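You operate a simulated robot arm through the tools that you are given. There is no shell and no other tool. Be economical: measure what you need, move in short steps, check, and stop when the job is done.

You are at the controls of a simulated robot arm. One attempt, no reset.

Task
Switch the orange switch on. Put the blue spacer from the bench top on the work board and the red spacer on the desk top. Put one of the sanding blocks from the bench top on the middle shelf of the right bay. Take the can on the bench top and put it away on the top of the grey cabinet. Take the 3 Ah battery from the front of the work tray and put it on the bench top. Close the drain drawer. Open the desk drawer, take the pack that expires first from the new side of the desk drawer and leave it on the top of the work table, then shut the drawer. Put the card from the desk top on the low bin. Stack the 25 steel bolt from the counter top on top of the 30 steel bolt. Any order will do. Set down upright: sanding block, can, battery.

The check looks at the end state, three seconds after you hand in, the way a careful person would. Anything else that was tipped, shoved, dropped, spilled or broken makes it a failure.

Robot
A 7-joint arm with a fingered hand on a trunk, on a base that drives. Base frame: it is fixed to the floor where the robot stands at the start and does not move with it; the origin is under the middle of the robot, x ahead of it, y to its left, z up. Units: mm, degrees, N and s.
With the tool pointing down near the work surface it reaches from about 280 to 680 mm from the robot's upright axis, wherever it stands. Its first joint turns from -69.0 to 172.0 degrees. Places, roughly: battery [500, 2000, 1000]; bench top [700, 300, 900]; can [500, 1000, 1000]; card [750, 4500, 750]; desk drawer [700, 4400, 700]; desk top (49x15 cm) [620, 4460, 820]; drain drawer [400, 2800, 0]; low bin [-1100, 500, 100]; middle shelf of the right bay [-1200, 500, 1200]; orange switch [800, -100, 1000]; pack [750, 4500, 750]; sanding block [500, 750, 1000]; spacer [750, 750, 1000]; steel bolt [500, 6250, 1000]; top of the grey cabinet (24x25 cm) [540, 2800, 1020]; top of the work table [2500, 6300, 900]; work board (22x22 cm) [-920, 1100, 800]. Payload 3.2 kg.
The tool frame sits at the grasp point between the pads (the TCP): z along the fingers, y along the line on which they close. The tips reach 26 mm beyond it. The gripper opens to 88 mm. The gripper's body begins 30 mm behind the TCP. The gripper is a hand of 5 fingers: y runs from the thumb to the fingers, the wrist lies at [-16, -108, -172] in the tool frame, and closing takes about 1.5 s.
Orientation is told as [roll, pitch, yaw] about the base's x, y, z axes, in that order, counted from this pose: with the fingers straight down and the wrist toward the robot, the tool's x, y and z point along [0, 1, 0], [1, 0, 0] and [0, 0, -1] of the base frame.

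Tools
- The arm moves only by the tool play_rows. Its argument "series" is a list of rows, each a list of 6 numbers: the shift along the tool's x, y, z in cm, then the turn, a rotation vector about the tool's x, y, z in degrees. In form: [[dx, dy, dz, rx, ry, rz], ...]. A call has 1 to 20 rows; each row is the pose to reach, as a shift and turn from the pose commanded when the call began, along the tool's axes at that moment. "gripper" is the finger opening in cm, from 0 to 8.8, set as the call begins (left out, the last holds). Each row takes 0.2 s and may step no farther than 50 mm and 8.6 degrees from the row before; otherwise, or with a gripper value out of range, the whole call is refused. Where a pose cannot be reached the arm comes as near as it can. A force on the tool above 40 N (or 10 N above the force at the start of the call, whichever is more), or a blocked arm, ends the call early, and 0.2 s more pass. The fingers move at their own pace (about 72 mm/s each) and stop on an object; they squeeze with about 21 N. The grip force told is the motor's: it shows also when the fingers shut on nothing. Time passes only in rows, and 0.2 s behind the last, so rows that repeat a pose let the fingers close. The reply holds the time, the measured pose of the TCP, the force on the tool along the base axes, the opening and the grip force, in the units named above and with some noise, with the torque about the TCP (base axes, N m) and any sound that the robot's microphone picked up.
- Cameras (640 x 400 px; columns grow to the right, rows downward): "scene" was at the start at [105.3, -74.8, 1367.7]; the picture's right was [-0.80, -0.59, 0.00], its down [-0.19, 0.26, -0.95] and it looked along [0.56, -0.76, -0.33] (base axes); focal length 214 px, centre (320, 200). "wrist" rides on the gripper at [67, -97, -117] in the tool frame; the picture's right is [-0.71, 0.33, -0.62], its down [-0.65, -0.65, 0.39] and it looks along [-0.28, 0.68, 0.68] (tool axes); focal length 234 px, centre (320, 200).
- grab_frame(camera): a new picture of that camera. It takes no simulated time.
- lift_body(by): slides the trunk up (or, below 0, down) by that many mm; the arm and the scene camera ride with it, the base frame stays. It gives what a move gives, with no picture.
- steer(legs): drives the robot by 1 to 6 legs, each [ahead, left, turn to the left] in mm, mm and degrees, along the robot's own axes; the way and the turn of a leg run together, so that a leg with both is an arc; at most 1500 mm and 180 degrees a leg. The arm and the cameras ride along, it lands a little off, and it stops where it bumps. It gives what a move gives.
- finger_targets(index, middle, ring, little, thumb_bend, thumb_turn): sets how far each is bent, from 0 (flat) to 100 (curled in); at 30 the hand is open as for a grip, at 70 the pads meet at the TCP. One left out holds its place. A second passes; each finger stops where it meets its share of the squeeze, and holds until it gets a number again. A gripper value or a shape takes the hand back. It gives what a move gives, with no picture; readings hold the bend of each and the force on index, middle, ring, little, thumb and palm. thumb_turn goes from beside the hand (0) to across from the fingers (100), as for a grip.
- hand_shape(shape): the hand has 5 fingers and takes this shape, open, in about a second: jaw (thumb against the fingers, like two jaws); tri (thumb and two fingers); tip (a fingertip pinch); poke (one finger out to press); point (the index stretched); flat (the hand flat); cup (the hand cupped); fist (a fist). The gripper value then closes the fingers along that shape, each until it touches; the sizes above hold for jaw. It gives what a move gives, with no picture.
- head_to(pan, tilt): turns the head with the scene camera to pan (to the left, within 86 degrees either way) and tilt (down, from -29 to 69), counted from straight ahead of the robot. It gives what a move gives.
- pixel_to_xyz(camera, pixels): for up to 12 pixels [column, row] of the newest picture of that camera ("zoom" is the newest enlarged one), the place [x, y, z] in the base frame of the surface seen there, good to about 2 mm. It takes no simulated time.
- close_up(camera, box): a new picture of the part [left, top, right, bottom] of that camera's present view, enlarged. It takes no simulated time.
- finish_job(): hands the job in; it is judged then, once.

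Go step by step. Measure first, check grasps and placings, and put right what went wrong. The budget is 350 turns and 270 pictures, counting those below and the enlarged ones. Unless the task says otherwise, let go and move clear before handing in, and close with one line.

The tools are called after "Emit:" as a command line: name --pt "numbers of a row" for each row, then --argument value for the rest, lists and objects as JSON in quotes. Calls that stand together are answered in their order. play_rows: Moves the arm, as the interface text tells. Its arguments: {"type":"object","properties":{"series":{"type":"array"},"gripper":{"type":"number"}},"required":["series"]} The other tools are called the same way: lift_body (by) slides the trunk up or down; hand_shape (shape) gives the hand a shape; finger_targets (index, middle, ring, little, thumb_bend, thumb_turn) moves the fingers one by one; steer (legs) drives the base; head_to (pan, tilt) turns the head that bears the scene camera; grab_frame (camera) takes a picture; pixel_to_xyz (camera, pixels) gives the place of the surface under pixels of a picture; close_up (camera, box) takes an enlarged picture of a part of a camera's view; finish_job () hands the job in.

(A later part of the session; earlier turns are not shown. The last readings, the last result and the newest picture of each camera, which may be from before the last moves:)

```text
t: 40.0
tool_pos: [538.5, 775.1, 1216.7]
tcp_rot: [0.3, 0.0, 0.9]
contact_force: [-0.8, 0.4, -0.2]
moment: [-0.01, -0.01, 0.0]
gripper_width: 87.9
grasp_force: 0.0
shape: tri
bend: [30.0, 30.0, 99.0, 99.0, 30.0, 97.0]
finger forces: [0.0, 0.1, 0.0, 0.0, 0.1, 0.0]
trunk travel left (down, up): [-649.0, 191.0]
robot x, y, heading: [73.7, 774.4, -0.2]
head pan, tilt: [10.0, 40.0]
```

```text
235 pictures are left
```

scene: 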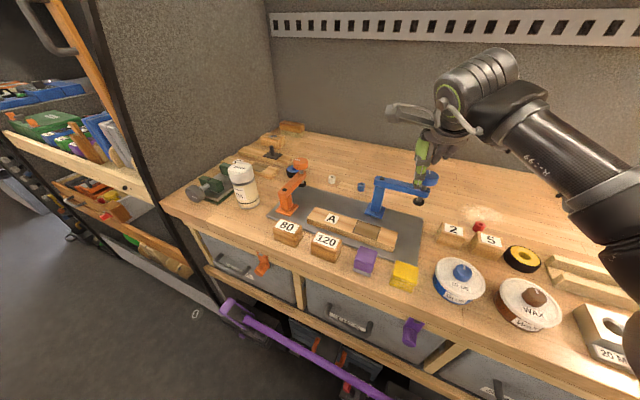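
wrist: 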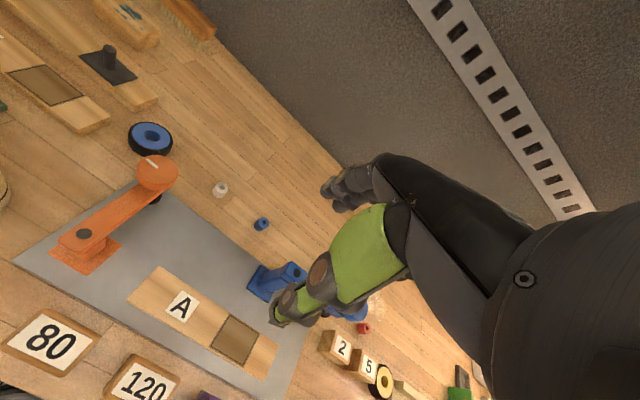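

I'll move above the spacer to z≈990 and check the alignment.

Emit:
play_rows --pt "-0.2 2.5 3.8 0 0 0" --pt "-0.3 5 7.6 0 0 0" --pt "-0.5 7.5 11.4 0 0 0" --pt "-0.6 10 15.2 0 0 0" --pt "-0.8 12.3 19 0 0 0" --pt "-0.9 14.6 22.7 0 0 0"

Emit:
grab_frame --camera "wrist"

Emit:
pixel_to_xyz --camera "wrist" --pixels '[[300, 230], [300, 260], [310, 240]]'

Emit:
grab_frame --camera "scene"

```text
t: 41.5
tool_pos: [684.3, 769.5, 987.0]
tcp_rot: [0.3, -0.1, 1.0]
contact_force: [0.0, 0.1, -0.4]
moment: [0.01, 0.01, -0.01]
gripper_width: 88.0
grasp_force: 0.0
shape: tri
bend: [30.0, 30.0, 99.0, 99.0, 30.0, 97.0]
finger forces: [0.0, 0.1, 0.0, 0.0, 0.0, 0.1]
trunk travel left (down, up): [-649.0, 191.0]
robot x, y, heading: [71.4, 770.5, -0.3]
head pan, tilt: [10.0, 40.0]
```

```text
234 pictures are left
```

wrist: 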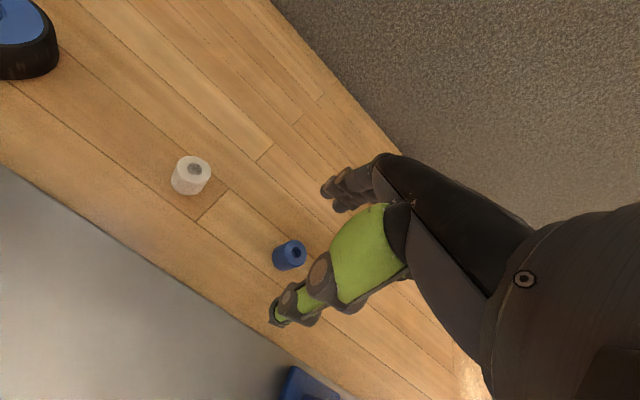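

```text
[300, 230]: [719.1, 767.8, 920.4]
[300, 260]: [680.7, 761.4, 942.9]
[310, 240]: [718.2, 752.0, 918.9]
```

```text
233 pictures are left
```

scene: 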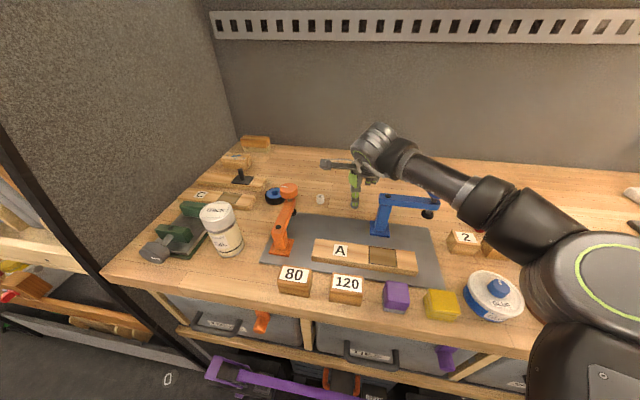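

Emit:
pixel_to_xyz --camera "wrist" --pixels '[[285, 243], [297, 243], [303, 252], [289, 255], [296, 258], [278, 248], [290, 267]]'

```text
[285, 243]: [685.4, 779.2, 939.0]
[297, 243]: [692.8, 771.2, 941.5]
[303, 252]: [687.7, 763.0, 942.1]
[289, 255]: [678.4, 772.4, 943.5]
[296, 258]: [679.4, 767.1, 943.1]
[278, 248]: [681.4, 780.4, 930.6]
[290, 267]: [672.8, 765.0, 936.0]
```

The spacer centre ≈(684,768) matches the TCP. I'll descend to z≈947 and close.

Emit:
play_rows --pt "-0.1 0 2 0 0 0" --pt "-0.1 0 3.2 0 0 0" --pt "-0.1 0 4.0 0 0 0"

Emit:
play_rows --pt "0 0 0 0 0 0" --pt "0 0 0 0 0 0" --pt "0 0 0 0 0 0" --pt "0 0 0 0 0 0" --pt "0 0 0 0 0 0" --pt "0 0 0 0 0 0" --pt "0 0 0 0 0 0" --pt "0 0 0 0 0 0" --gripper 0

Emit:
grab_frame --camera "wrist"

```text
t: 42.2
tool_pos: [683.6, 768.7, 952.8]
tcp_rot: [0.4, -0.2, 0.9]
contact_force: [1.6, 0.3, 8.1]
moment: [0.04, 0.43, -0.03]
gripper_width: 87.9
grasp_force: 0.0
shape: tri
bend: [30.0, 30.0, 99.0, 99.0, 30.0, 97.0]
finger forces: [0.1, 0.0, 0.1, 0.0, 7.8, 0.1]
trunk travel left (down, up): [-649.0, 191.0]
robot x, y, heading: [73.8, 771.7, -0.2]
head pan, tilt: [10.0, 40.0]
```

```text
t: 44.0
tool_pos: [681.2, 769.1, 951.1]
tcp_rot: [0.2, -0.1, 1.0]
contact_force: [-2.3, -0.4, 8.1]
moment: [0.06, 0.27, 0.01]
gripper_width: 24.5
grasp_force: 20.9
shape: tri
bend: [71.0, 70.0, 100.0, 100.0, 1.0, 99.0]
finger forces: [7.9, 3.5, 0.0, 0.0, 13.7, 0.0]
trunk travel left (down, up): [-649.0, 191.0]
robot x, y, heading: [68.7, 772.5, -0.2]
head pan, tilt: [10.0, 40.0]
```

```text
232 pictures are left
```

wrist: 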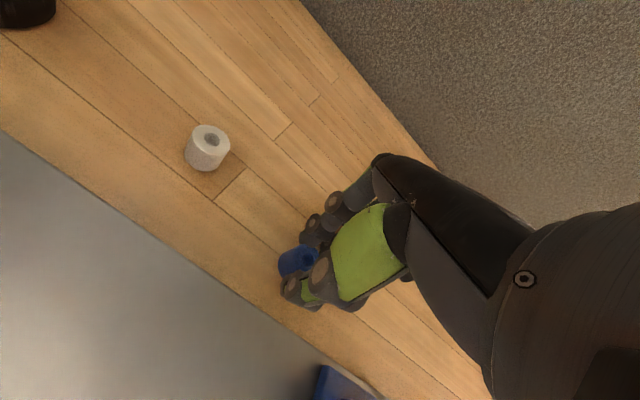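

The grip is at 24.5 mm with force on thumb, index and middle. I'll lift and check.

Emit:
play_rows --pt "0 0 -2 0 0 0" --pt "0 0 -5 0 0 0" --pt "0 -2 -9 0 0 0" --pt "0 -5 -13 0 0 0" --pt "0 -9 -16 0 0 0"

Emit:
close_up --camera "wrist" --box '[240, 140, 440, 320]'

```text
t: 45.2
tool_pos: [591.5, 766.6, 1110.9]
tcp_rot: [0.3, -0.1, 0.9]
contact_force: [0.6, 0.2, -0.3]
moment: [-0.03, 0.01, -0.02]
gripper_width: 23.3
grasp_force: 20.8
shape: tri
bend: [71.0, 70.0, 100.0, 100.0, 2.0, 99.0]
finger forces: [8.4, 3.8, 0.1, 0.1, 11.8, 0.0]
trunk travel left (down, up): [-649.0, 191.0]
robot x, y, heading: [72.1, 771.0, -0.0]
head pan, tilt: [10.0, 40.0]
```

```text
2.22 times, centred on (340, 230) of wrist
```

zoom: 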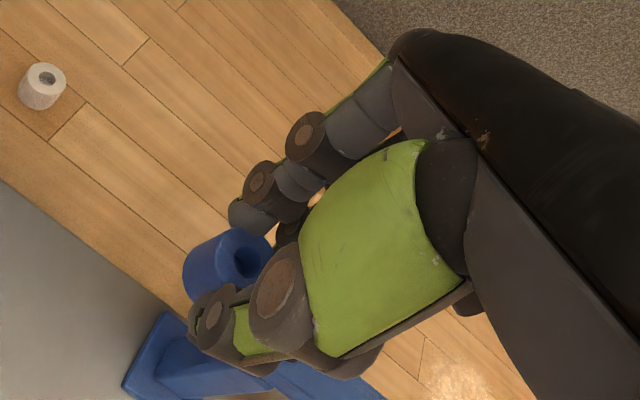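

The spacer is held. I'll tuck the arm up and in, back off to mid-aisle and turn to face the opposite side.

Emit:
play_rows --pt "0 -4 -3 0 0 0" --pt "0 -8 -6 0 0 0" --pt "0 -12 -9 0 0 0" --pt "0 -16 -12 0 0 0"

Emit:
steer --legs '[[-270, 0, 0], [0, 0, 90]]'

Emit:
head_to --pan 50 --tilt 30

Emit:
grab_frame --camera "scene"

```text
t: 46.2
tool_pos: [432.3, 765.6, 1230.5]
tcp_rot: [0.3, -0.1, 1.0]
contact_force: [-0.6, -0.3, -0.9]
moment: [-0.01, -0.01, -0.01]
gripper_width: 23.2
grasp_force: 21.3
shape: tri
bend: [71.0, 70.0, 100.0, 100.0, 2.0, 99.0]
finger forces: [8.4, 3.6, 0.0, 0.0, 11.6, 0.0]
trunk travel left (down, up): [-649.0, 191.0]
robot x, y, heading: [70.1, 773.2, -0.4]
head pan, tilt: [10.0, 40.0]
```

```text
t: 52.0
tool_pos: [-186.6, 1134.2, 1229.8]
tcp_rot: [0.2, 0.0, 90.5]
contact_force: [-0.3, 0.1, -0.5]
moment: [0.01, 0.0, -0.01]
gripper_width: 22.7
grasp_force: 21.0
shape: tri
bend: [71.0, 70.0, 100.0, 100.0, 2.0, 99.0]
finger forces: [8.5, 3.7, 0.0, 0.1, 11.4, 0.0]
trunk travel left (down, up): [-649.0, 191.0]
robot x, y, heading: [-197.9, 770.3, 89.4]
head pan, tilt: [10.0, 40.0]
```

```text
t: 53.0
tool_pos: [-186.2, 1135.0, 1230.9]
tcp_rot: [0.2, 0.0, 90.5]
contact_force: [0.2, -0.1, 0.2]
moment: [0.02, 0.02, 0.01]
gripper_width: 22.6
grasp_force: 20.8
shape: tri
bend: [71.0, 70.0, 100.0, 100.0, 2.0, 99.0]
finger forces: [8.4, 3.7, 0.0, 0.1, 11.5, 0.0]
trunk travel left (down, up): [-649.0, 191.0]
robot x, y, heading: [-197.2, 770.6, 89.6]
head pan, tilt: [50.0, 30.0]
```

```text
230 pictures are left
```

scene: 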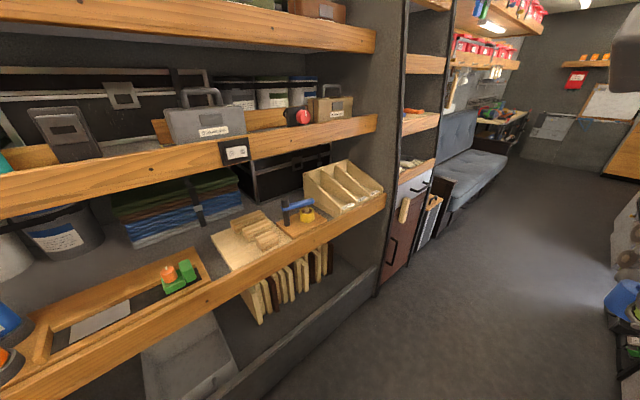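

I'll turn the rest of the way to face the shelves and view them.

Emit:
steer --legs '[[0, 0, 88]]'

Emit:
head_to --pan -20 --tilt 30

Emit:
grab_frame --camera "scene"

Emit:
head_to --pan 35 --tilt 20

Emit:
grab_frame --camera "scene"

```text
t: 57.1
tool_pos: [-555.8, 808.2, 1229.9]
tcp_rot: [0.2, 0.0, 176.7]
contact_force: [-0.1, 0.3, 0.4]
moment: [0.0, 0.0, -0.04]
gripper_width: 22.8
grasp_force: 21.0
shape: tri
bend: [71.0, 70.0, 100.0, 100.0, 2.0, 99.0]
finger forces: [8.3, 3.7, 0.0, 0.1, 11.4, 0.0]
trunk travel left (down, up): [-649.0, 191.0]
robot x, y, heading: [-198.2, 774.6, 175.4]
head pan, tilt: [50.0, 30.0]
```

```text
t: 58.5
tool_pos: [-556.1, 806.9, 1231.2]
tcp_rot: [0.4, 0.0, 176.7]
contact_force: [-0.8, -0.8, 0.8]
moment: [-0.02, 0.01, 0.03]
gripper_width: 22.9
grasp_force: 20.9
shape: tri
bend: [71.0, 70.0, 100.0, 100.0, 2.0, 99.0]
finger forces: [8.3, 3.7, 0.0, 0.0, 11.4, 0.0]
trunk travel left (down, up): [-649.0, 191.0]
robot x, y, heading: [-195.7, 776.3, 175.5]
head pan, tilt: [-20.0, 30.0]
```

```text
229 pictures are left
```

scene: 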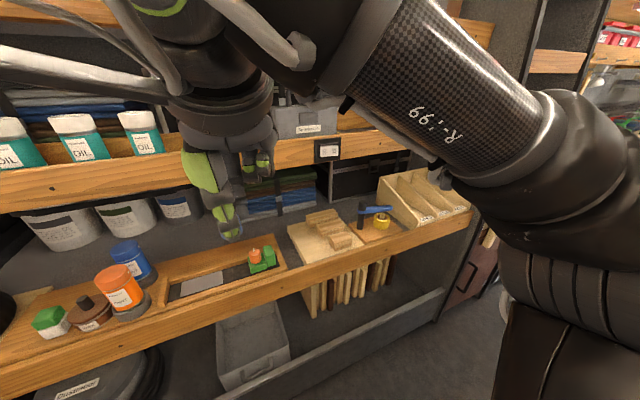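

```text
t: 59.8
tool_pos: [-555.8, 807.2, 1230.8]
tcp_rot: [0.3, 0.0, 176.7]
contact_force: [-0.1, -0.1, 0.0]
moment: [0.0, -0.03, -0.02]
gripper_width: 22.8
grasp_force: 20.8
shape: tri
bend: [71.0, 70.0, 100.0, 100.0, 2.0, 99.0]
finger forces: [8.4, 3.7, 0.0, 0.0, 11.3, 0.1]
trunk travel left (down, up): [-649.0, 191.0]
robot x, y, heading: [-194.5, 773.8, 175.6]
head pan, tilt: [35.0, 20.0]
```

```text
228 pictures are left
```

scene: 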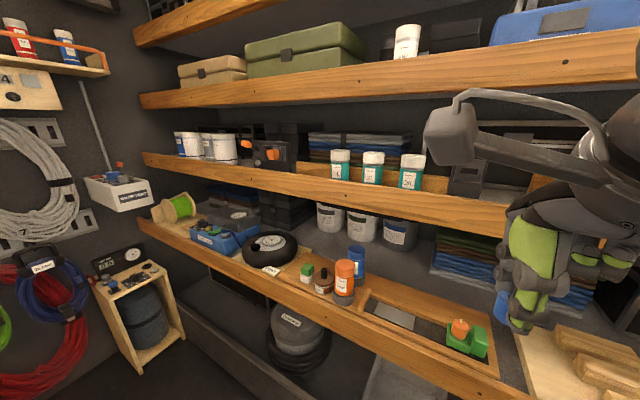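

The blue spacer is still in the hand. I'll measure the shelf levels and find the work board.

Emit:
pixel_to_xyz --camera "scene" --pixels '[[450, 195], [420, 182], [300, 172], [450, 85], [250, 255], [330, 310], [520, 398], [540, 360], [600, 380], [160, 160], [155, 220], [460, 335]]'

Emit:
close_up --camera "scene" --box '[120, 100, 440, 300]'

Emit:
head_to --pan -35 --tilt 45

Emit:
grab_frame --camera "scene"

```text
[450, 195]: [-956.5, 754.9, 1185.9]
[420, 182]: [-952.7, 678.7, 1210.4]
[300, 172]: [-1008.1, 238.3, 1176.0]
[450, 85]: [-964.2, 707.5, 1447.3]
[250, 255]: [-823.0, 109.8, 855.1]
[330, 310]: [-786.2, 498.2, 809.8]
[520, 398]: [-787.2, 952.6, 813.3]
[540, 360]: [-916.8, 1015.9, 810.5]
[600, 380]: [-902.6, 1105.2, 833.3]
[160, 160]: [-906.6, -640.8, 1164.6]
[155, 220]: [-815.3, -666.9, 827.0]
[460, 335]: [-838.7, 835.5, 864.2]
```

```text
2.00 times, centred on (280, 200) of scene
```

zoom: 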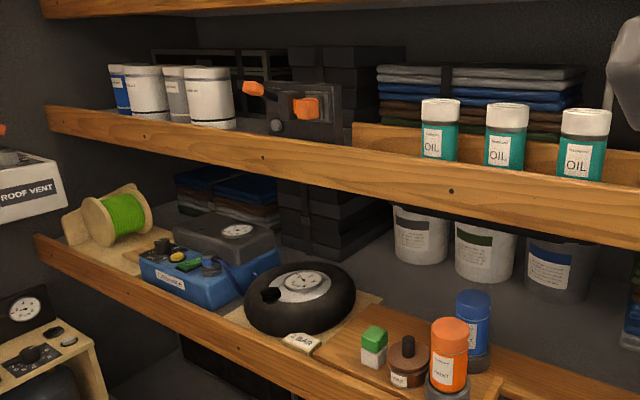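

```text
t: 61.2
tool_pos: [-556.1, 807.4, 1229.7]
tcp_rot: [0.3, -0.1, 176.8]
contact_force: [-0.4, 0.2, 0.1]
moment: [0.01, 0.02, 0.03]
gripper_width: 22.8
grasp_force: 21.2
shape: tri
bend: [71.0, 70.0, 100.0, 100.0, 2.0, 99.0]
finger forces: [8.4, 3.6, 0.0, 0.0, 11.3, 0.1]
trunk travel left (down, up): [-649.0, 191.0]
robot x, y, heading: [-196.5, 770.8, 175.5]
head pan, tilt: [-35.0, 45.0]
```

```text
226 pictures are left
```

scene: 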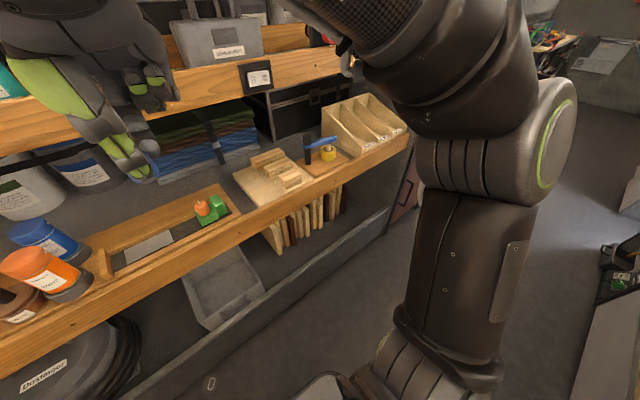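

The light square board near (265,185) should be the work board. I'll zoom and measure it, and read the plaque at (258,77).

Emit:
close_up --camera "scene" --box '[200, 50, 420, 220]'

Emit:
pixel_to_xyz --camera "scene" --pixels '[[235, 178], [252, 204], [248, 160], [255, 190], [270, 195], [262, 160], [285, 165], [295, 180], [310, 183], [225, 275], [190, 285], [230, 320]]'

Emit:
close_up --camera "scene" --box '[240, 60, 280, 92]'

```text
2.35 times, centred on (310, 135) of scene
```

zoom: 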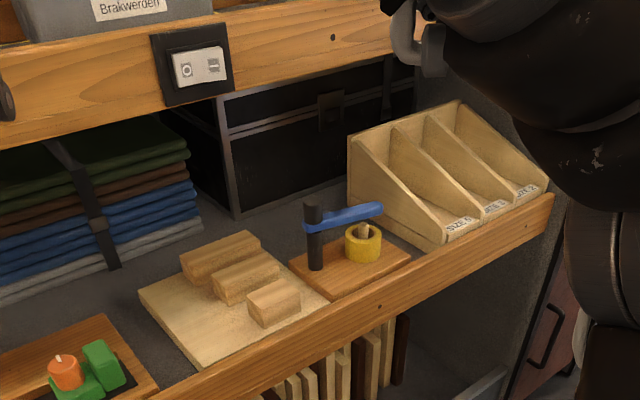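

```text
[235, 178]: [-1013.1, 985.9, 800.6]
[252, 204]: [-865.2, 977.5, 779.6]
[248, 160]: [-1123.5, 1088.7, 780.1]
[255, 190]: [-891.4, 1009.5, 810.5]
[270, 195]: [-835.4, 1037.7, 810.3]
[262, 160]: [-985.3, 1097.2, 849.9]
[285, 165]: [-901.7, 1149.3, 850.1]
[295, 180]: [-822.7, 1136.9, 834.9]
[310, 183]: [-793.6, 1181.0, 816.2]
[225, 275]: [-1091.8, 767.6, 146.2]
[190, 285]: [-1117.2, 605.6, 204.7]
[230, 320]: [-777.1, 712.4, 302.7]
```

```text
12.50 times, centred on (260, 76) of scene
```

zoom: 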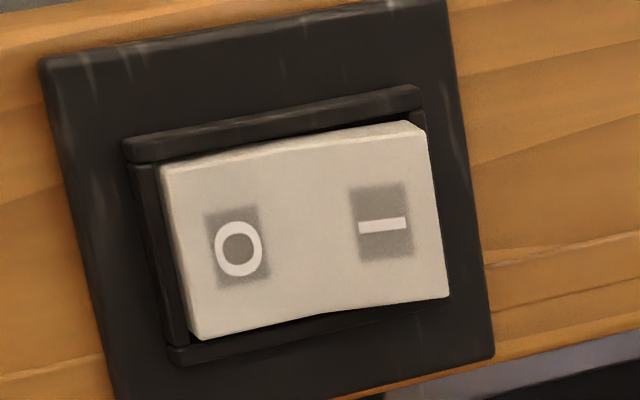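

The work board spans x −1010…−790, y ≈950…1180 with top z≈810, and its left-front area near (−880,1015) is free. I'll drive so the arm faces it.

Emit:
steer --legs '[[142, -226, 4.5]]'

Emit:
grab_frame --camera "wrist"

```text
t: 63.1
tool_pos: [-693.6, 1015.9, 1231.6]
tcp_rot: [0.3, 0.1, -178.9]
contact_force: [0.7, 0.2, 0.1]
moment: [-0.01, 0.0, -0.02]
gripper_width: 22.7
grasp_force: 21.1
shape: tri
bend: [71.0, 70.0, 100.0, 100.0, 2.0, 99.0]
finger forces: [8.4, 3.7, 0.0, 0.1, 11.4, 0.0]
trunk travel left (down, up): [-649.0, 191.0]
robot x, y, heading: [-334.4, 1008.6, 180.1]
head pan, tilt: [-35.0, 45.0]
```

```text
223 pictures are left
```

wrist: 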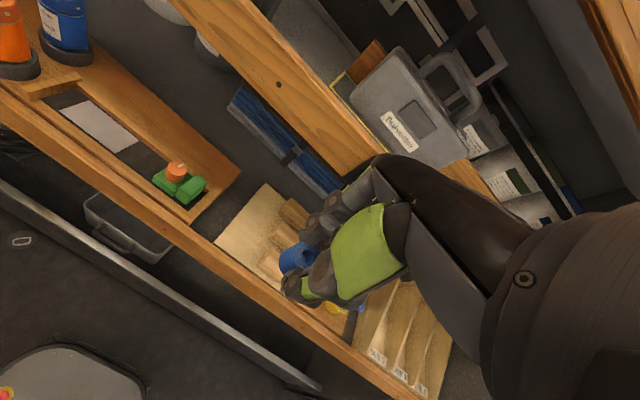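

I'll lower first, keeping away from the mid-shelf edge (x≈−955), then move in over the free spot.

Emit:
play_rows --pt "0 1 4.8 0 0 0" --pt "0 2 9.6 0 0 0" --pt "0 3 14.4 0 0 0" --pt "0 5 19 0 0 0" --pt "0 8 22.8 0 0 0" --pt "0 11.5 26.2 0 0 0" --pt "0 15 29.6 0 0 0" --pt "0 18.6 33 0 0 0"

Emit:
grab_frame --camera "wrist"

Emit:
grab_frame --camera "scene"

```text
refused: row 4 steps farther than a row can; nothing moved
```

```text
222 pictures are left
```

wrist: 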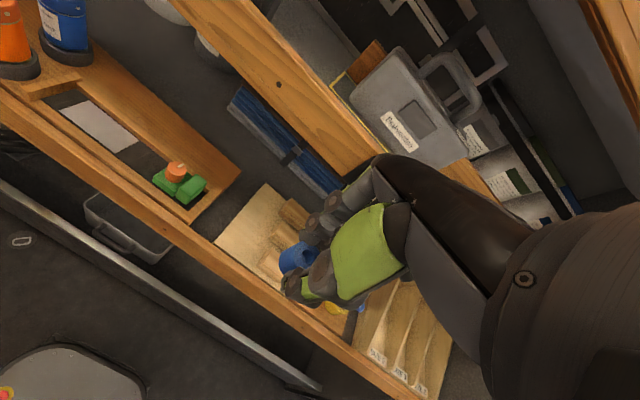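

```text
221 pictures are left
```

scene: 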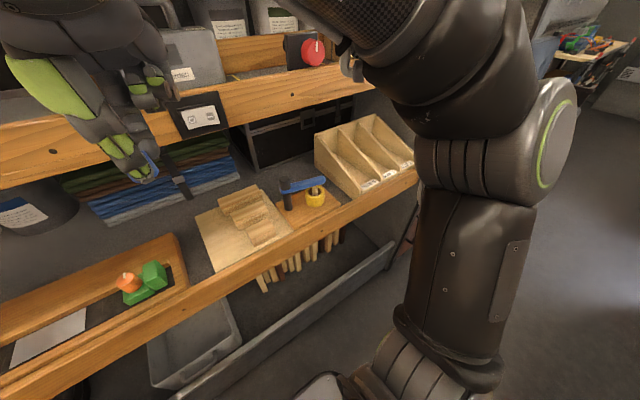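

A step was slightly too long, so I'll resend with shorter steps.

Emit:
play_rows --pt "0 1 4.6 0 0 0" --pt "0 2 9.2 0 0 0" --pt "0 3 13.8 0 0 0" --pt "0 4.5 18 0 0 0" --pt "0 7 21.8 0 0 0" --pt "0 10 25.2 0 0 0" --pt "0 13 28.4 0 0 0" --pt "0 16 31.4 0 0 0" --pt "0 18.6 33.5 0 0 0"

Emit:
grab_frame --camera "wrist"

Emit:
grab_frame --camera "scene"

```text
t: 65.1
tool_pos: [-883.3, 1011.1, 894.3]
tcp_rot: [0.3, 0.1, -178.9]
contact_force: [-0.2, -0.5, 0.2]
moment: [-0.01, 0.02, 0.01]
gripper_width: 21.8
grasp_force: 21.1
shape: tri
bend: [71.0, 70.0, 100.0, 100.0, 2.0, 99.0]
finger forces: [8.4, 3.3, 0.0, 0.0, 11.2, 0.1]
trunk travel left (down, up): [-649.0, 191.0]
robot x, y, heading: [-332.6, 1010.7, 179.9]
head pan, tilt: [-35.0, 45.0]
```

```text
220 pictures are left
```

wrist: 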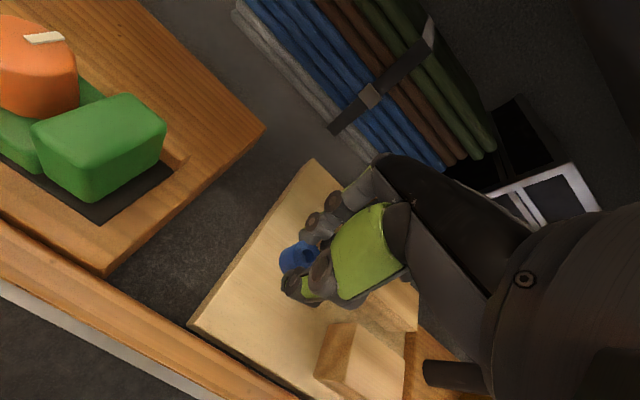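

```text
219 pictures are left
```

scene: 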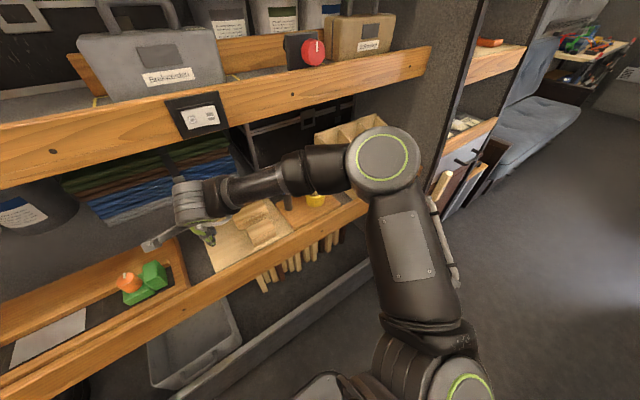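

I'll check the spacer's place over the board before lowering.

Emit:
pixel_to_xyz --camera "wrist" --pixels '[[288, 262], [295, 250], [298, 268], [225, 290], [300, 200], [280, 330], [330, 345], [352, 295]]'

```text
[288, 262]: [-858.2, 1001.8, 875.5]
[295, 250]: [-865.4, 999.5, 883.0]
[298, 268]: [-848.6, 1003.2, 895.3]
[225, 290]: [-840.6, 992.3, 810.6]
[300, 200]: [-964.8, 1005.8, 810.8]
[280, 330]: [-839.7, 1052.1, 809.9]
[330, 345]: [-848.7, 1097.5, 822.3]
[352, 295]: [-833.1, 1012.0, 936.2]
```

The spacer is over the board at about (−868,1005). I'll lower it about 50 mm to contact.

Emit:
play_rows --pt "0 0 2 0 0 0" --pt "0 0 3.6 0 0 0" --pt "0 0 4.4 0 0 0" --pt "0 0 4.8 0 0 0" --pt "0 0 5.1 0 0 0"

Emit:
close_up --camera "wrist" --box '[240, 180, 400, 320]'

```text
t: 66.3
tool_pos: [-878.8, 1011.7, 845.4]
tcp_rot: [0.3, 0.0, -178.9]
contact_force: [0.0, -0.2, -0.2]
moment: [0.0, 0.0, 0.0]
gripper_width: 21.6
grasp_force: 21.0
shape: tri
bend: [71.0, 70.0, 100.0, 100.0, 2.0, 99.0]
finger forces: [8.4, 3.2, 0.1, 0.1, 11.1, 0.1]
trunk travel left (down, up): [-649.0, 191.0]
robot x, y, heading: [-334.6, 1012.5, 179.9]
head pan, tilt: [-35.0, 45.0]
```

```text
2.86 times, centred on (320, 250) of wrist
```

zoom: 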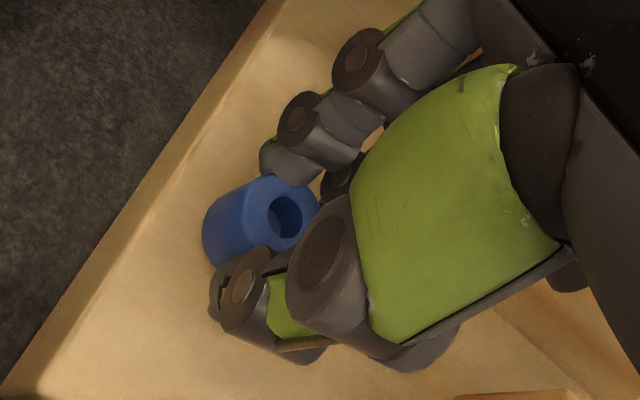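

There is no contact yet, so I'll lower a few more millimetres.

Emit:
play_rows --pt "0 0 0.3 0 0 0" --pt "0 0 0.5 0 0 0" --pt "0 0 0.7 0 0 0" --pt "0 0 0.8 0 0 0"

```text
t: 67.3
tool_pos: [-878.5, 1011.0, 840.5]
tcp_rot: [0.4, -0.4, -178.9]
contact_force: [-3.8, 1.3, 17.5]
moment: [-0.03, -0.32, 0.04]
gripper_width: 21.9
grasp_force: 21.0
shape: tri
bend: [71.0, 70.0, 100.0, 100.0, 0.0, 99.0]
finger forces: [11.8, 5.8, 0.0, 0.0, 13.0, 0.1]
trunk travel left (down, up): [-649.0, 191.0]
robot x, y, heading: [-330.9, 1006.6, 180.0]
head pan, tilt: [-35.0, 45.0]
```

Contact is made. I'll ease up 2 mm, open, then rise.

Emit:
play_rows --pt "0 0 -0.3 0 0 0" --pt "0 0 -0.3 0 0 0" --pt "0 0 -0.3 0 0 0" --pt "0 0 -0.3 0 0 0" --pt "0 0 -0.3 0 0 0" --gripper 4.5

Emit:
grab_frame --camera "wrist"

```text
t: 68.5
tool_pos: [-879.1, 1011.8, 841.1]
tcp_rot: [0.3, 0.1, -179.0]
contact_force: [-0.5, -0.3, -0.5]
moment: [-0.03, 0.01, 0.01]
gripper_width: 44.7
grasp_force: 0.1
shape: tri
bend: [49.0, 42.0, 99.0, 99.0, 34.0, 100.0]
finger forces: [0.1, 0.0, 0.0, 0.0, 0.1, 0.1]
trunk travel left (down, up): [-649.0, 191.0]
robot x, y, heading: [-332.2, 1012.6, 180.0]
head pan, tilt: [-35.0, 45.0]
```

```text
217 pictures are left
```

wrist: 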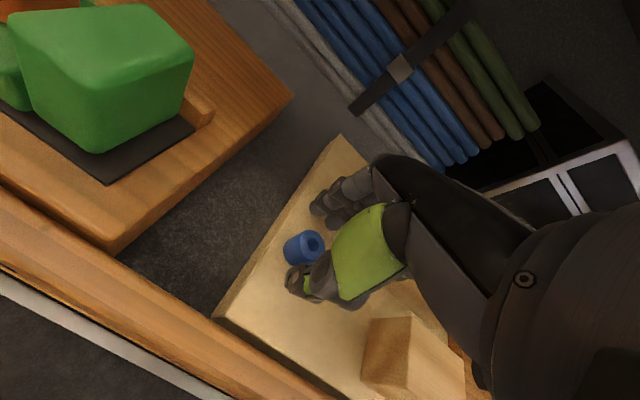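

The spacer stands on the board. I'll lift clear and verify.

Emit:
play_rows --pt "0 0 -2 0 0 0" --pt "0 0 -5 0 0 0" --pt "0 -2 -9 0 0 0" --pt "0 -5 -12 0 0 0" --pt "0 -8 -15 0 0 0" --pt "0 -11 -18.5 0 0 0" --pt "0 -13 -23 0 0 0" --pt "0 -15 -27.4 0 0 0" --pt "0 -17 -31.8 0 0 0" --pt "0 -18.5 -36 0 0 0"

Emit:
grab_frame --camera "wrist"

Emit:
close_up --camera "wrist" --box '[220, 180, 340, 280]'

```text
t: 70.7
tool_pos: [-693.6, 1016.9, 1200.5]
tcp_rot: [0.2, -0.1, -178.9]
contact_force: [-0.3, -1.1, 0.2]
moment: [-0.01, -0.02, 0.02]
gripper_width: 44.7
grasp_force: 0.0
shape: tri
bend: [49.0, 42.0, 99.0, 99.0, 34.0, 100.0]
finger forces: [0.0, 0.0, 0.0, 0.1, 0.0, 0.0]
trunk travel left (down, up): [-649.0, 191.0]
robot x, y, heading: [-335.5, 1007.6, 179.8]
head pan, tilt: [-35.0, 45.0]
```

```text
216 pictures are left
```

wrist: 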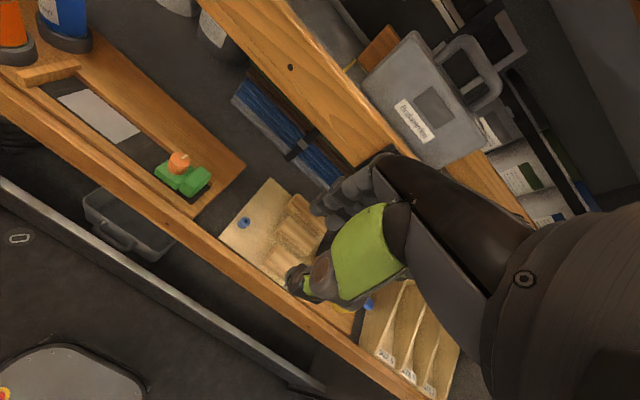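

```text
4.00 times, centred on (280, 230) of wrist
```

zoom: 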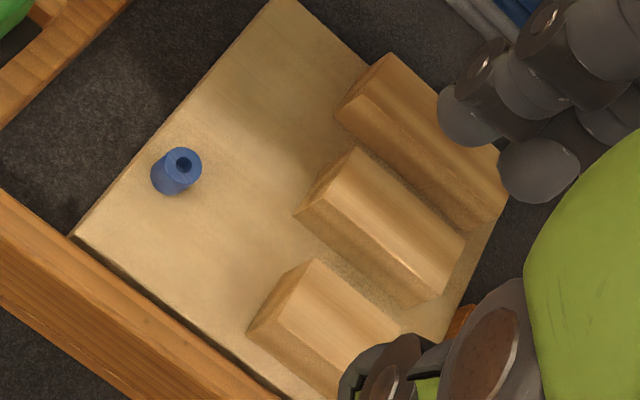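

The blue spacer stands on the board. Now I'll look at the middle shelf (z≈1200) to find bays and free space.

Emit:
head_to --pan 45 --tilt 10

Emit:
grab_frame --camera "scene"

Emit:
head_to --pan -20 --tilt 10

Emit:
grab_frame --camera "scene"

```text
t: 72.2
tool_pos: [-694.1, 1016.2, 1199.3]
tcp_rot: [0.3, 0.0, -178.9]
contact_force: [0.3, 0.6, -0.3]
moment: [0.0, -0.02, 0.03]
gripper_width: 44.8
grasp_force: 0.0
shape: tri
bend: [49.0, 42.0, 99.0, 99.0, 34.0, 100.0]
finger forces: [0.0, 0.1, 0.0, 0.0, 0.1, 0.1]
trunk travel left (down, up): [-649.0, 191.0]
robot x, y, heading: [-327.4, 1010.4, 179.8]
head pan, tilt: [45.0, 10.0]
```

```text
214 pictures are left
```

scene: 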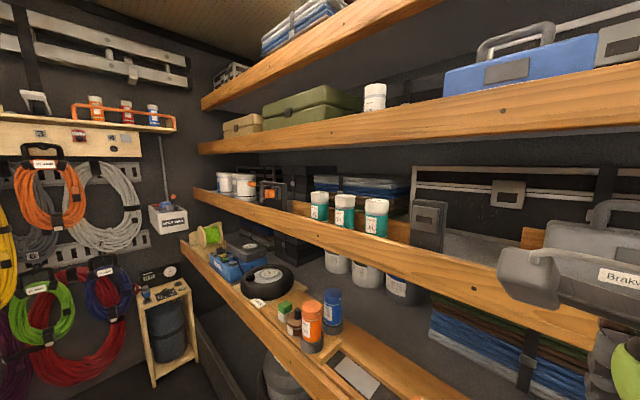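

```text
t: 73.6
tool_pos: [-694.4, 1016.5, 1199.6]
tcp_rot: [0.3, 0.0, -179.0]
contact_force: [-0.4, 0.5, -0.1]
moment: [-0.02, -0.02, 0.0]
gripper_width: 44.7
grasp_force: 0.1
shape: tri
bend: [49.0, 42.0, 99.0, 99.0, 34.0, 100.0]
finger forces: [0.0, 0.0, 0.0, 0.1, 0.1, 0.1]
trunk travel left (down, up): [-649.0, 191.0]
robot x, y, heading: [-332.4, 1009.2, 179.8]
head pan, tilt: [-20.0, 10.0]
```

```text
213 pictures are left
```

scene: 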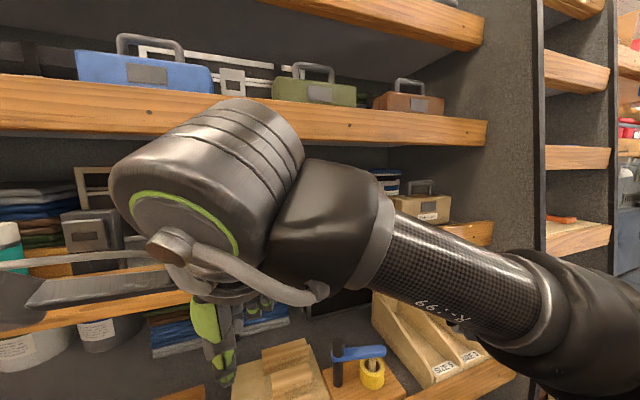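

The middle shelf is the z≈1200 one. I'll zoom in for free places and its surface height.

Emit:
head_to --pan 35 --tilt 12

Emit:
close_up --camera "scene" --box '[100, 130, 420, 330]'

Emit:
close_up --camera "scene" --box '[300, 150, 620, 350]'

```text
t: 74.8
tool_pos: [-693.2, 1016.6, 1200.6]
tcp_rot: [0.4, 0.0, -178.9]
contact_force: [0.2, 0.6, -1.1]
moment: [0.0, 0.01, -0.01]
gripper_width: 44.9
grasp_force: 0.0
shape: tri
bend: [49.0, 42.0, 99.0, 99.0, 34.0, 100.0]
finger forces: [0.0, 0.0, 0.0, 0.1, 0.0, 0.0]
trunk travel left (down, up): [-649.0, 191.0]
robot x, y, heading: [-332.5, 1011.7, 179.8]
head pan, tilt: [35.0, 12.0]
```

```text
2.00 times, centred on (260, 230) of scene
```

zoom: 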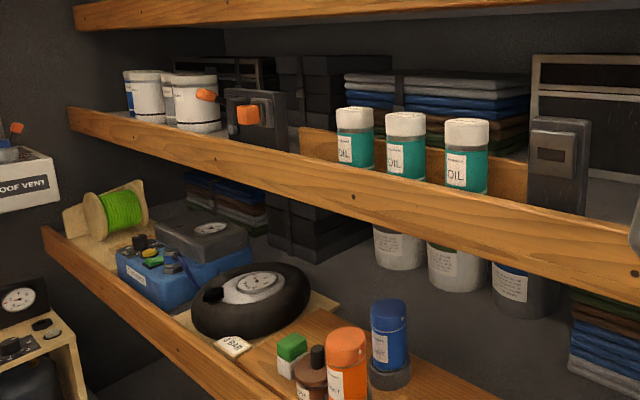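

```text
2.00 times, centred on (460, 250) of scene
```

zoom: 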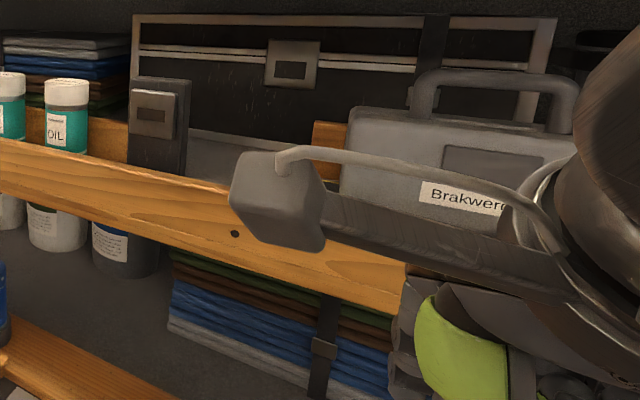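

Emit:
pixel_to_xyz --camera "zoom" --pixels '[[220, 155], [200, 180], [215, 170], [240, 145], [300, 150], [330, 150], [185, 150], [160, 150], [195, 185], [200, 200], [360, 150], [150, 175]]'

Emit:
head_to --pan 45 --tilt 12

Emit:
close_up --camera "scene" --box '[180, 140, 400, 280]'

Emit:
pixel_to_xyz --camera "zoom" --pixels '[[335, 155], [320, 155], [360, 160], [350, 190], [310, 175], [390, 190], [250, 150], [450, 205], [330, 185], [345, 170], [370, 195], [355, 145]]'

```text
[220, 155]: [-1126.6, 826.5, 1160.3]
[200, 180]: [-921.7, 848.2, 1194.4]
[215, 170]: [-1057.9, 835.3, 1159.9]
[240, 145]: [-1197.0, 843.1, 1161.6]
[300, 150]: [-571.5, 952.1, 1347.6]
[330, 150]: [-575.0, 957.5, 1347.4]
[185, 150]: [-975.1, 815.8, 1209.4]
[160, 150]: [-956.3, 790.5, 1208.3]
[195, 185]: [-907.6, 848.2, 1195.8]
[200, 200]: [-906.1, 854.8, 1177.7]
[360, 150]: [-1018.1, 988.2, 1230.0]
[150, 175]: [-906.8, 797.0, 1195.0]
```

```text
t: 75.6
tool_pos: [-693.0, 1015.8, 1199.4]
tcp_rot: [0.3, 0.0, -179.0]
contact_force: [0.0, 0.0, -0.3]
moment: [-0.01, 0.0, 0.0]
gripper_width: 44.9
grasp_force: 0.1
shape: tri
bend: [49.0, 42.0, 99.0, 99.0, 34.0, 100.0]
finger forces: [0.1, 0.1, 0.0, 0.0, 0.1, 0.1]
trunk travel left (down, up): [-649.0, 191.0]
robot x, y, heading: [-332.1, 1013.9, 179.8]
head pan, tilt: [45.0, 12.0]
```

```text
2.86 times, centred on (290, 210) of scene
```

zoom: 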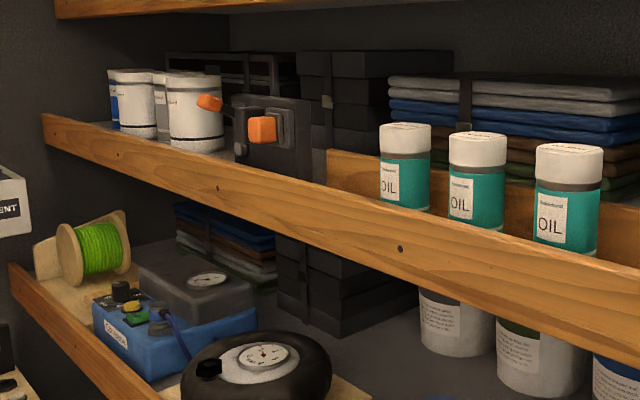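

```text
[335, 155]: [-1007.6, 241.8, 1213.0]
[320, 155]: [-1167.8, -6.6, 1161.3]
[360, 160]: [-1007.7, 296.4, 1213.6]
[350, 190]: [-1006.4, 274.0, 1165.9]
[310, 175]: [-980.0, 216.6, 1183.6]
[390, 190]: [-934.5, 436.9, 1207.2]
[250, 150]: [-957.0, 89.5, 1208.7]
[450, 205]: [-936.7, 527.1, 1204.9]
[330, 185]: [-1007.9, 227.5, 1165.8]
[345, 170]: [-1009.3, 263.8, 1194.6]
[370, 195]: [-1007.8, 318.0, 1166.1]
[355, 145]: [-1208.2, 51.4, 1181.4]
```

The mid shelf floor is z=1160 with a lip top at 1196 (x −906). There seems to be a free gap around y 820–950 between the grey box and "Brakwerden". I'll slide 180 mm to see it better.

Emit:
steer --legs '[[0, 330, 0]]'

Emit:
head_to --pan -30 --tilt 8

Emit:
grab_frame --camera "scene"

Emit:
grab_frame --camera "wrist"

```text
t: 77.8
tool_pos: [-693.7, 676.1, 1200.0]
tcp_rot: [0.1, 0.0, -178.6]
contact_force: [-0.9, 0.2, 0.0]
moment: [0.04, 0.01, 0.0]
gripper_width: 44.8
grasp_force: 0.1
shape: tri
bend: [49.0, 42.0, 99.0, 99.0, 34.0, 100.0]
finger forces: [0.0, 0.0, 0.0, 0.0, 0.1, 0.0]
trunk travel left (down, up): [-649.0, 191.0]
robot x, y, heading: [-332.5, 670.9, -179.6]
head pan, tilt: [45.0, 12.0]
```

```text
t: 79.2
tool_pos: [-693.7, 677.3, 1200.0]
tcp_rot: [0.4, 0.0, -178.7]
contact_force: [0.2, 0.0, -0.5]
moment: [-0.04, 0.0, 0.0]
gripper_width: 44.7
grasp_force: 0.1
shape: tri
bend: [49.0, 42.0, 99.0, 99.0, 34.0, 100.0]
finger forces: [0.1, 0.0, 0.0, 0.0, 0.1, 0.1]
trunk travel left (down, up): [-649.0, 191.0]
robot x, y, heading: [-331.5, 675.9, -179.8]
head pan, tilt: [-30.0, 8.0]
```

```text
209 pictures are left
```

scene: 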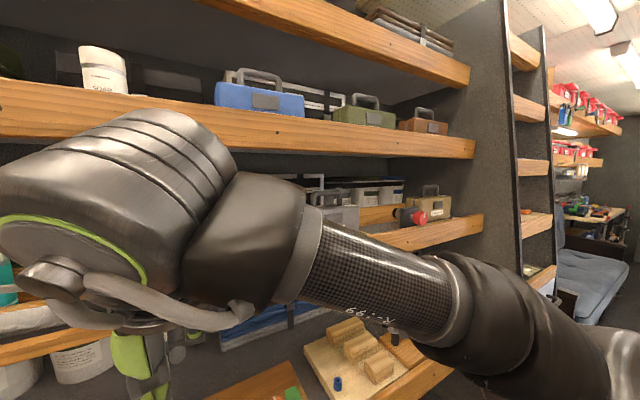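

```text
208 pictures are left
```

wrist: 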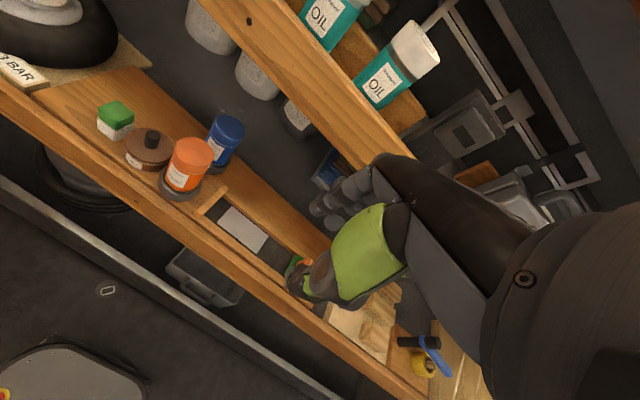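

Emit:
pixel_to_xyz --camera "wrist" --pixels '[[415, 140], [430, 150], [440, 155], [425, 110], [415, 100], [440, 165], [455, 175], [470, 185], [460, 120], [440, 130], [400, 118], [480, 180]]'

Emit:
close_up --camera "wrist" --box '[340, 20, 600, 220]'

```text
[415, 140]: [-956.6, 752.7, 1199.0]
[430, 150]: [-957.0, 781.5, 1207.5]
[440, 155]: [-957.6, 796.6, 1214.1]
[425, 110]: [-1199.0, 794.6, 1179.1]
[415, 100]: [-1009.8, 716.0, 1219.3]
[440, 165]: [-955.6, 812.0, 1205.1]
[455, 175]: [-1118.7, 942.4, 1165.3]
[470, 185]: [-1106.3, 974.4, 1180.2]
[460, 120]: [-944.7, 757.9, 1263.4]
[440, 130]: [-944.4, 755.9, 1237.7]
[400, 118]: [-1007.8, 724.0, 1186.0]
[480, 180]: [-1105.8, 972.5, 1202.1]
```

```text
2.00 times, centred on (470, 120) of wrist
```

zoom: 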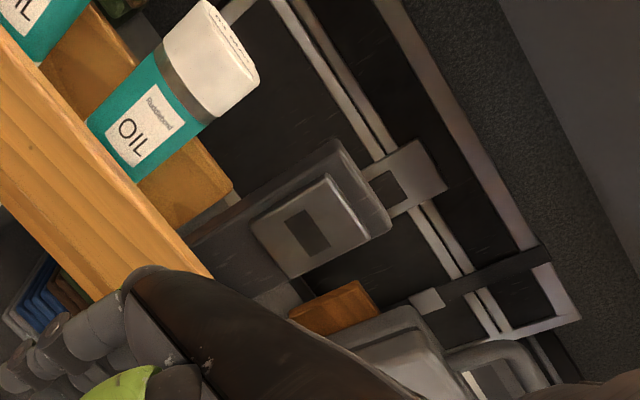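

Emit:
pixel_to_xyz --camera "wrist" --pixels '[[500, 190], [508, 192], [520, 190], [515, 200], [530, 205], [495, 195], [540, 180]]'

```text
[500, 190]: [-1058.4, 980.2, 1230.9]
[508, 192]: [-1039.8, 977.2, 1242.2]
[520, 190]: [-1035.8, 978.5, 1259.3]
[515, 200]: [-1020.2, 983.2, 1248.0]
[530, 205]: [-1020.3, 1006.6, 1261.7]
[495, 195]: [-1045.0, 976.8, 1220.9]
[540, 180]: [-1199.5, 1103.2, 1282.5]
```

The gap y 816–977, x −925…−1100 on the shelf floor (1160) is free. I'll go back to the bench to fetch block 80.

Emit:
steer --legs '[[-132, 0, 0], [0, 0, 179.5], [0, 180, 0]]'

Emit:
head_to --pan 15 --tilt 35

Emit:
grab_frame --camera "scene"

Emit:
grab_frame --camera "wrist"

```text
t: 88.9
tool_pos: [165.4, 837.5, 1200.9]
tcp_rot: [0.4, 0.0, -0.9]
contact_force: [-0.3, 0.5, 0.5]
moment: [-0.01, -0.01, -0.01]
gripper_width: 44.8
grasp_force: 0.0
shape: tri
bend: [49.0, 42.0, 99.0, 99.0, 34.0, 100.0]
finger forces: [0.0, 0.0, 0.0, 0.1, 0.1, 0.0]
trunk travel left (down, up): [-649.0, 191.0]
robot x, y, heading: [-194.6, 856.5, -2.1]
head pan, tilt: [-30.0, 8.0]
```

```text
t: 90.0
tool_pos: [165.8, 837.4, 1200.9]
tcp_rot: [0.3, 0.1, -0.9]
contact_force: [-0.1, 0.0, -1.0]
moment: [-0.02, 0.0, -0.01]
gripper_width: 44.9
grasp_force: 0.0
shape: tri
bend: [49.0, 42.0, 99.0, 99.0, 34.0, 100.0]
finger forces: [0.0, 0.0, 0.0, 0.0, 0.0, 0.0]
trunk travel left (down, up): [-649.0, 191.0]
robot x, y, heading: [-195.5, 855.8, -2.0]
head pan, tilt: [15.0, 35.0]
```

```text
206 pictures are left
```

scene: 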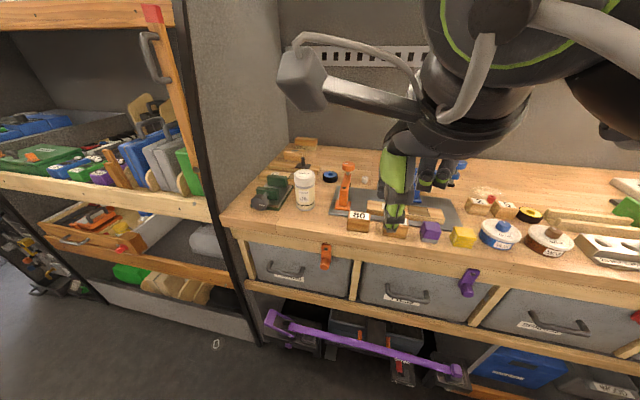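

```text
205 pictures are left
```

wrist: 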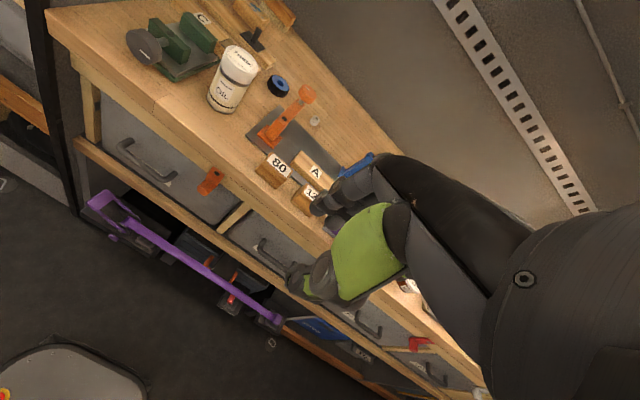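

I'll measure block 80's geometry.

Emit:
close_up --camera "scene" --box '[320, 195, 420, 250]'

Emit:
pixel_to_xyz --camera "zoom" --pixels '[[175, 115], [315, 122], [190, 225], [310, 235], [195, 95], [310, 105], [180, 160], [316, 165], [250, 110], [250, 160], [250, 218], [250, 245]]'

```text
6.40 times, centred on (370, 222) of scene
```

zoom: 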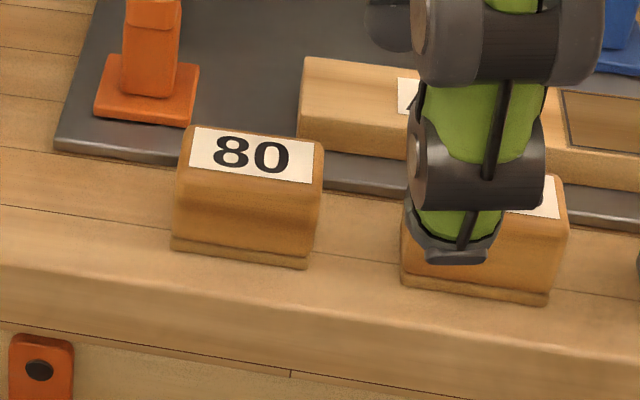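

```text
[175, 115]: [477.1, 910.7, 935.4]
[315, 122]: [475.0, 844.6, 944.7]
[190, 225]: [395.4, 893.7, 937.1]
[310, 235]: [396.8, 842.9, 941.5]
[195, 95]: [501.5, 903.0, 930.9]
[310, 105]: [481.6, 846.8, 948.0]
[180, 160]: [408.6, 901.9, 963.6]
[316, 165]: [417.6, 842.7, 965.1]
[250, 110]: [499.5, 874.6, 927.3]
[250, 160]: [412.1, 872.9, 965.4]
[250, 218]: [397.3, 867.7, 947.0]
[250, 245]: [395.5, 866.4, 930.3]
```

Block 80 spans x 395–440, y 840–905, z 920–966. I'll drive up and rotate the hand so it closes along y with the fingers tilted forward, for both this pick and the shelf.

Emit:
steer --legs '[[150, 20, 2]]'

Emit:
play_rows --pt "0 0 0 0 0 -8" --pt "0 0 0 0 0 -16" --pt "0 0 0 0 0 -24" --pt "0 0 0 0 0 -32" --pt "0 0 0 0 0 -40" --pt "0 0 0 0 0 -48" --pt "0 0 0 0 0 -56" --pt "0 0 0 0 0 -64" --pt "0 0 0 0 0 -72" --pt "0 0 0 0 0 -80" --pt "0 0 0 0 0 -88" --pt "0 0 0 0 0 -91" --gripper 8.8

```text
t: 91.4
tool_pos: [315.9, 868.7, 1199.0]
tcp_rot: [0.3, -0.1, 1.3]
contact_force: [0.2, -0.3, 0.5]
moment: [0.0, 0.01, 0.0]
gripper_width: 44.7
grasp_force: 0.1
shape: tri
bend: [49.0, 42.0, 99.0, 99.0, 34.0, 100.0]
finger forces: [0.1, 0.0, 0.0, 0.1, 0.0, 0.0]
trunk travel left (down, up): [-649.0, 191.0]
robot x, y, heading: [-47.3, 871.9, -0.0]
head pan, tilt: [15.0, 35.0]
```

```text
t: 94.0
tool_pos: [211.0, 903.7, 1188.8]
tcp_rot: [0.3, 0.0, 91.6]
contact_force: [0.9, -0.2, 0.4]
moment: [0.04, 0.04, 0.02]
gripper_width: 87.9
grasp_force: 0.0
shape: tri
bend: [30.0, 30.0, 99.0, 99.0, 30.0, 97.0]
finger forces: [0.1, 0.0, 0.1, 0.1, 0.0, 0.0]
out of reach, approached as far as the arm can: row 9, 10, 11, 12
trunk travel left (down, up): [-649.0, 191.0]
robot x, y, heading: [-45.3, 877.5, 0.3]
head pan, tilt: [15.0, 35.0]
```

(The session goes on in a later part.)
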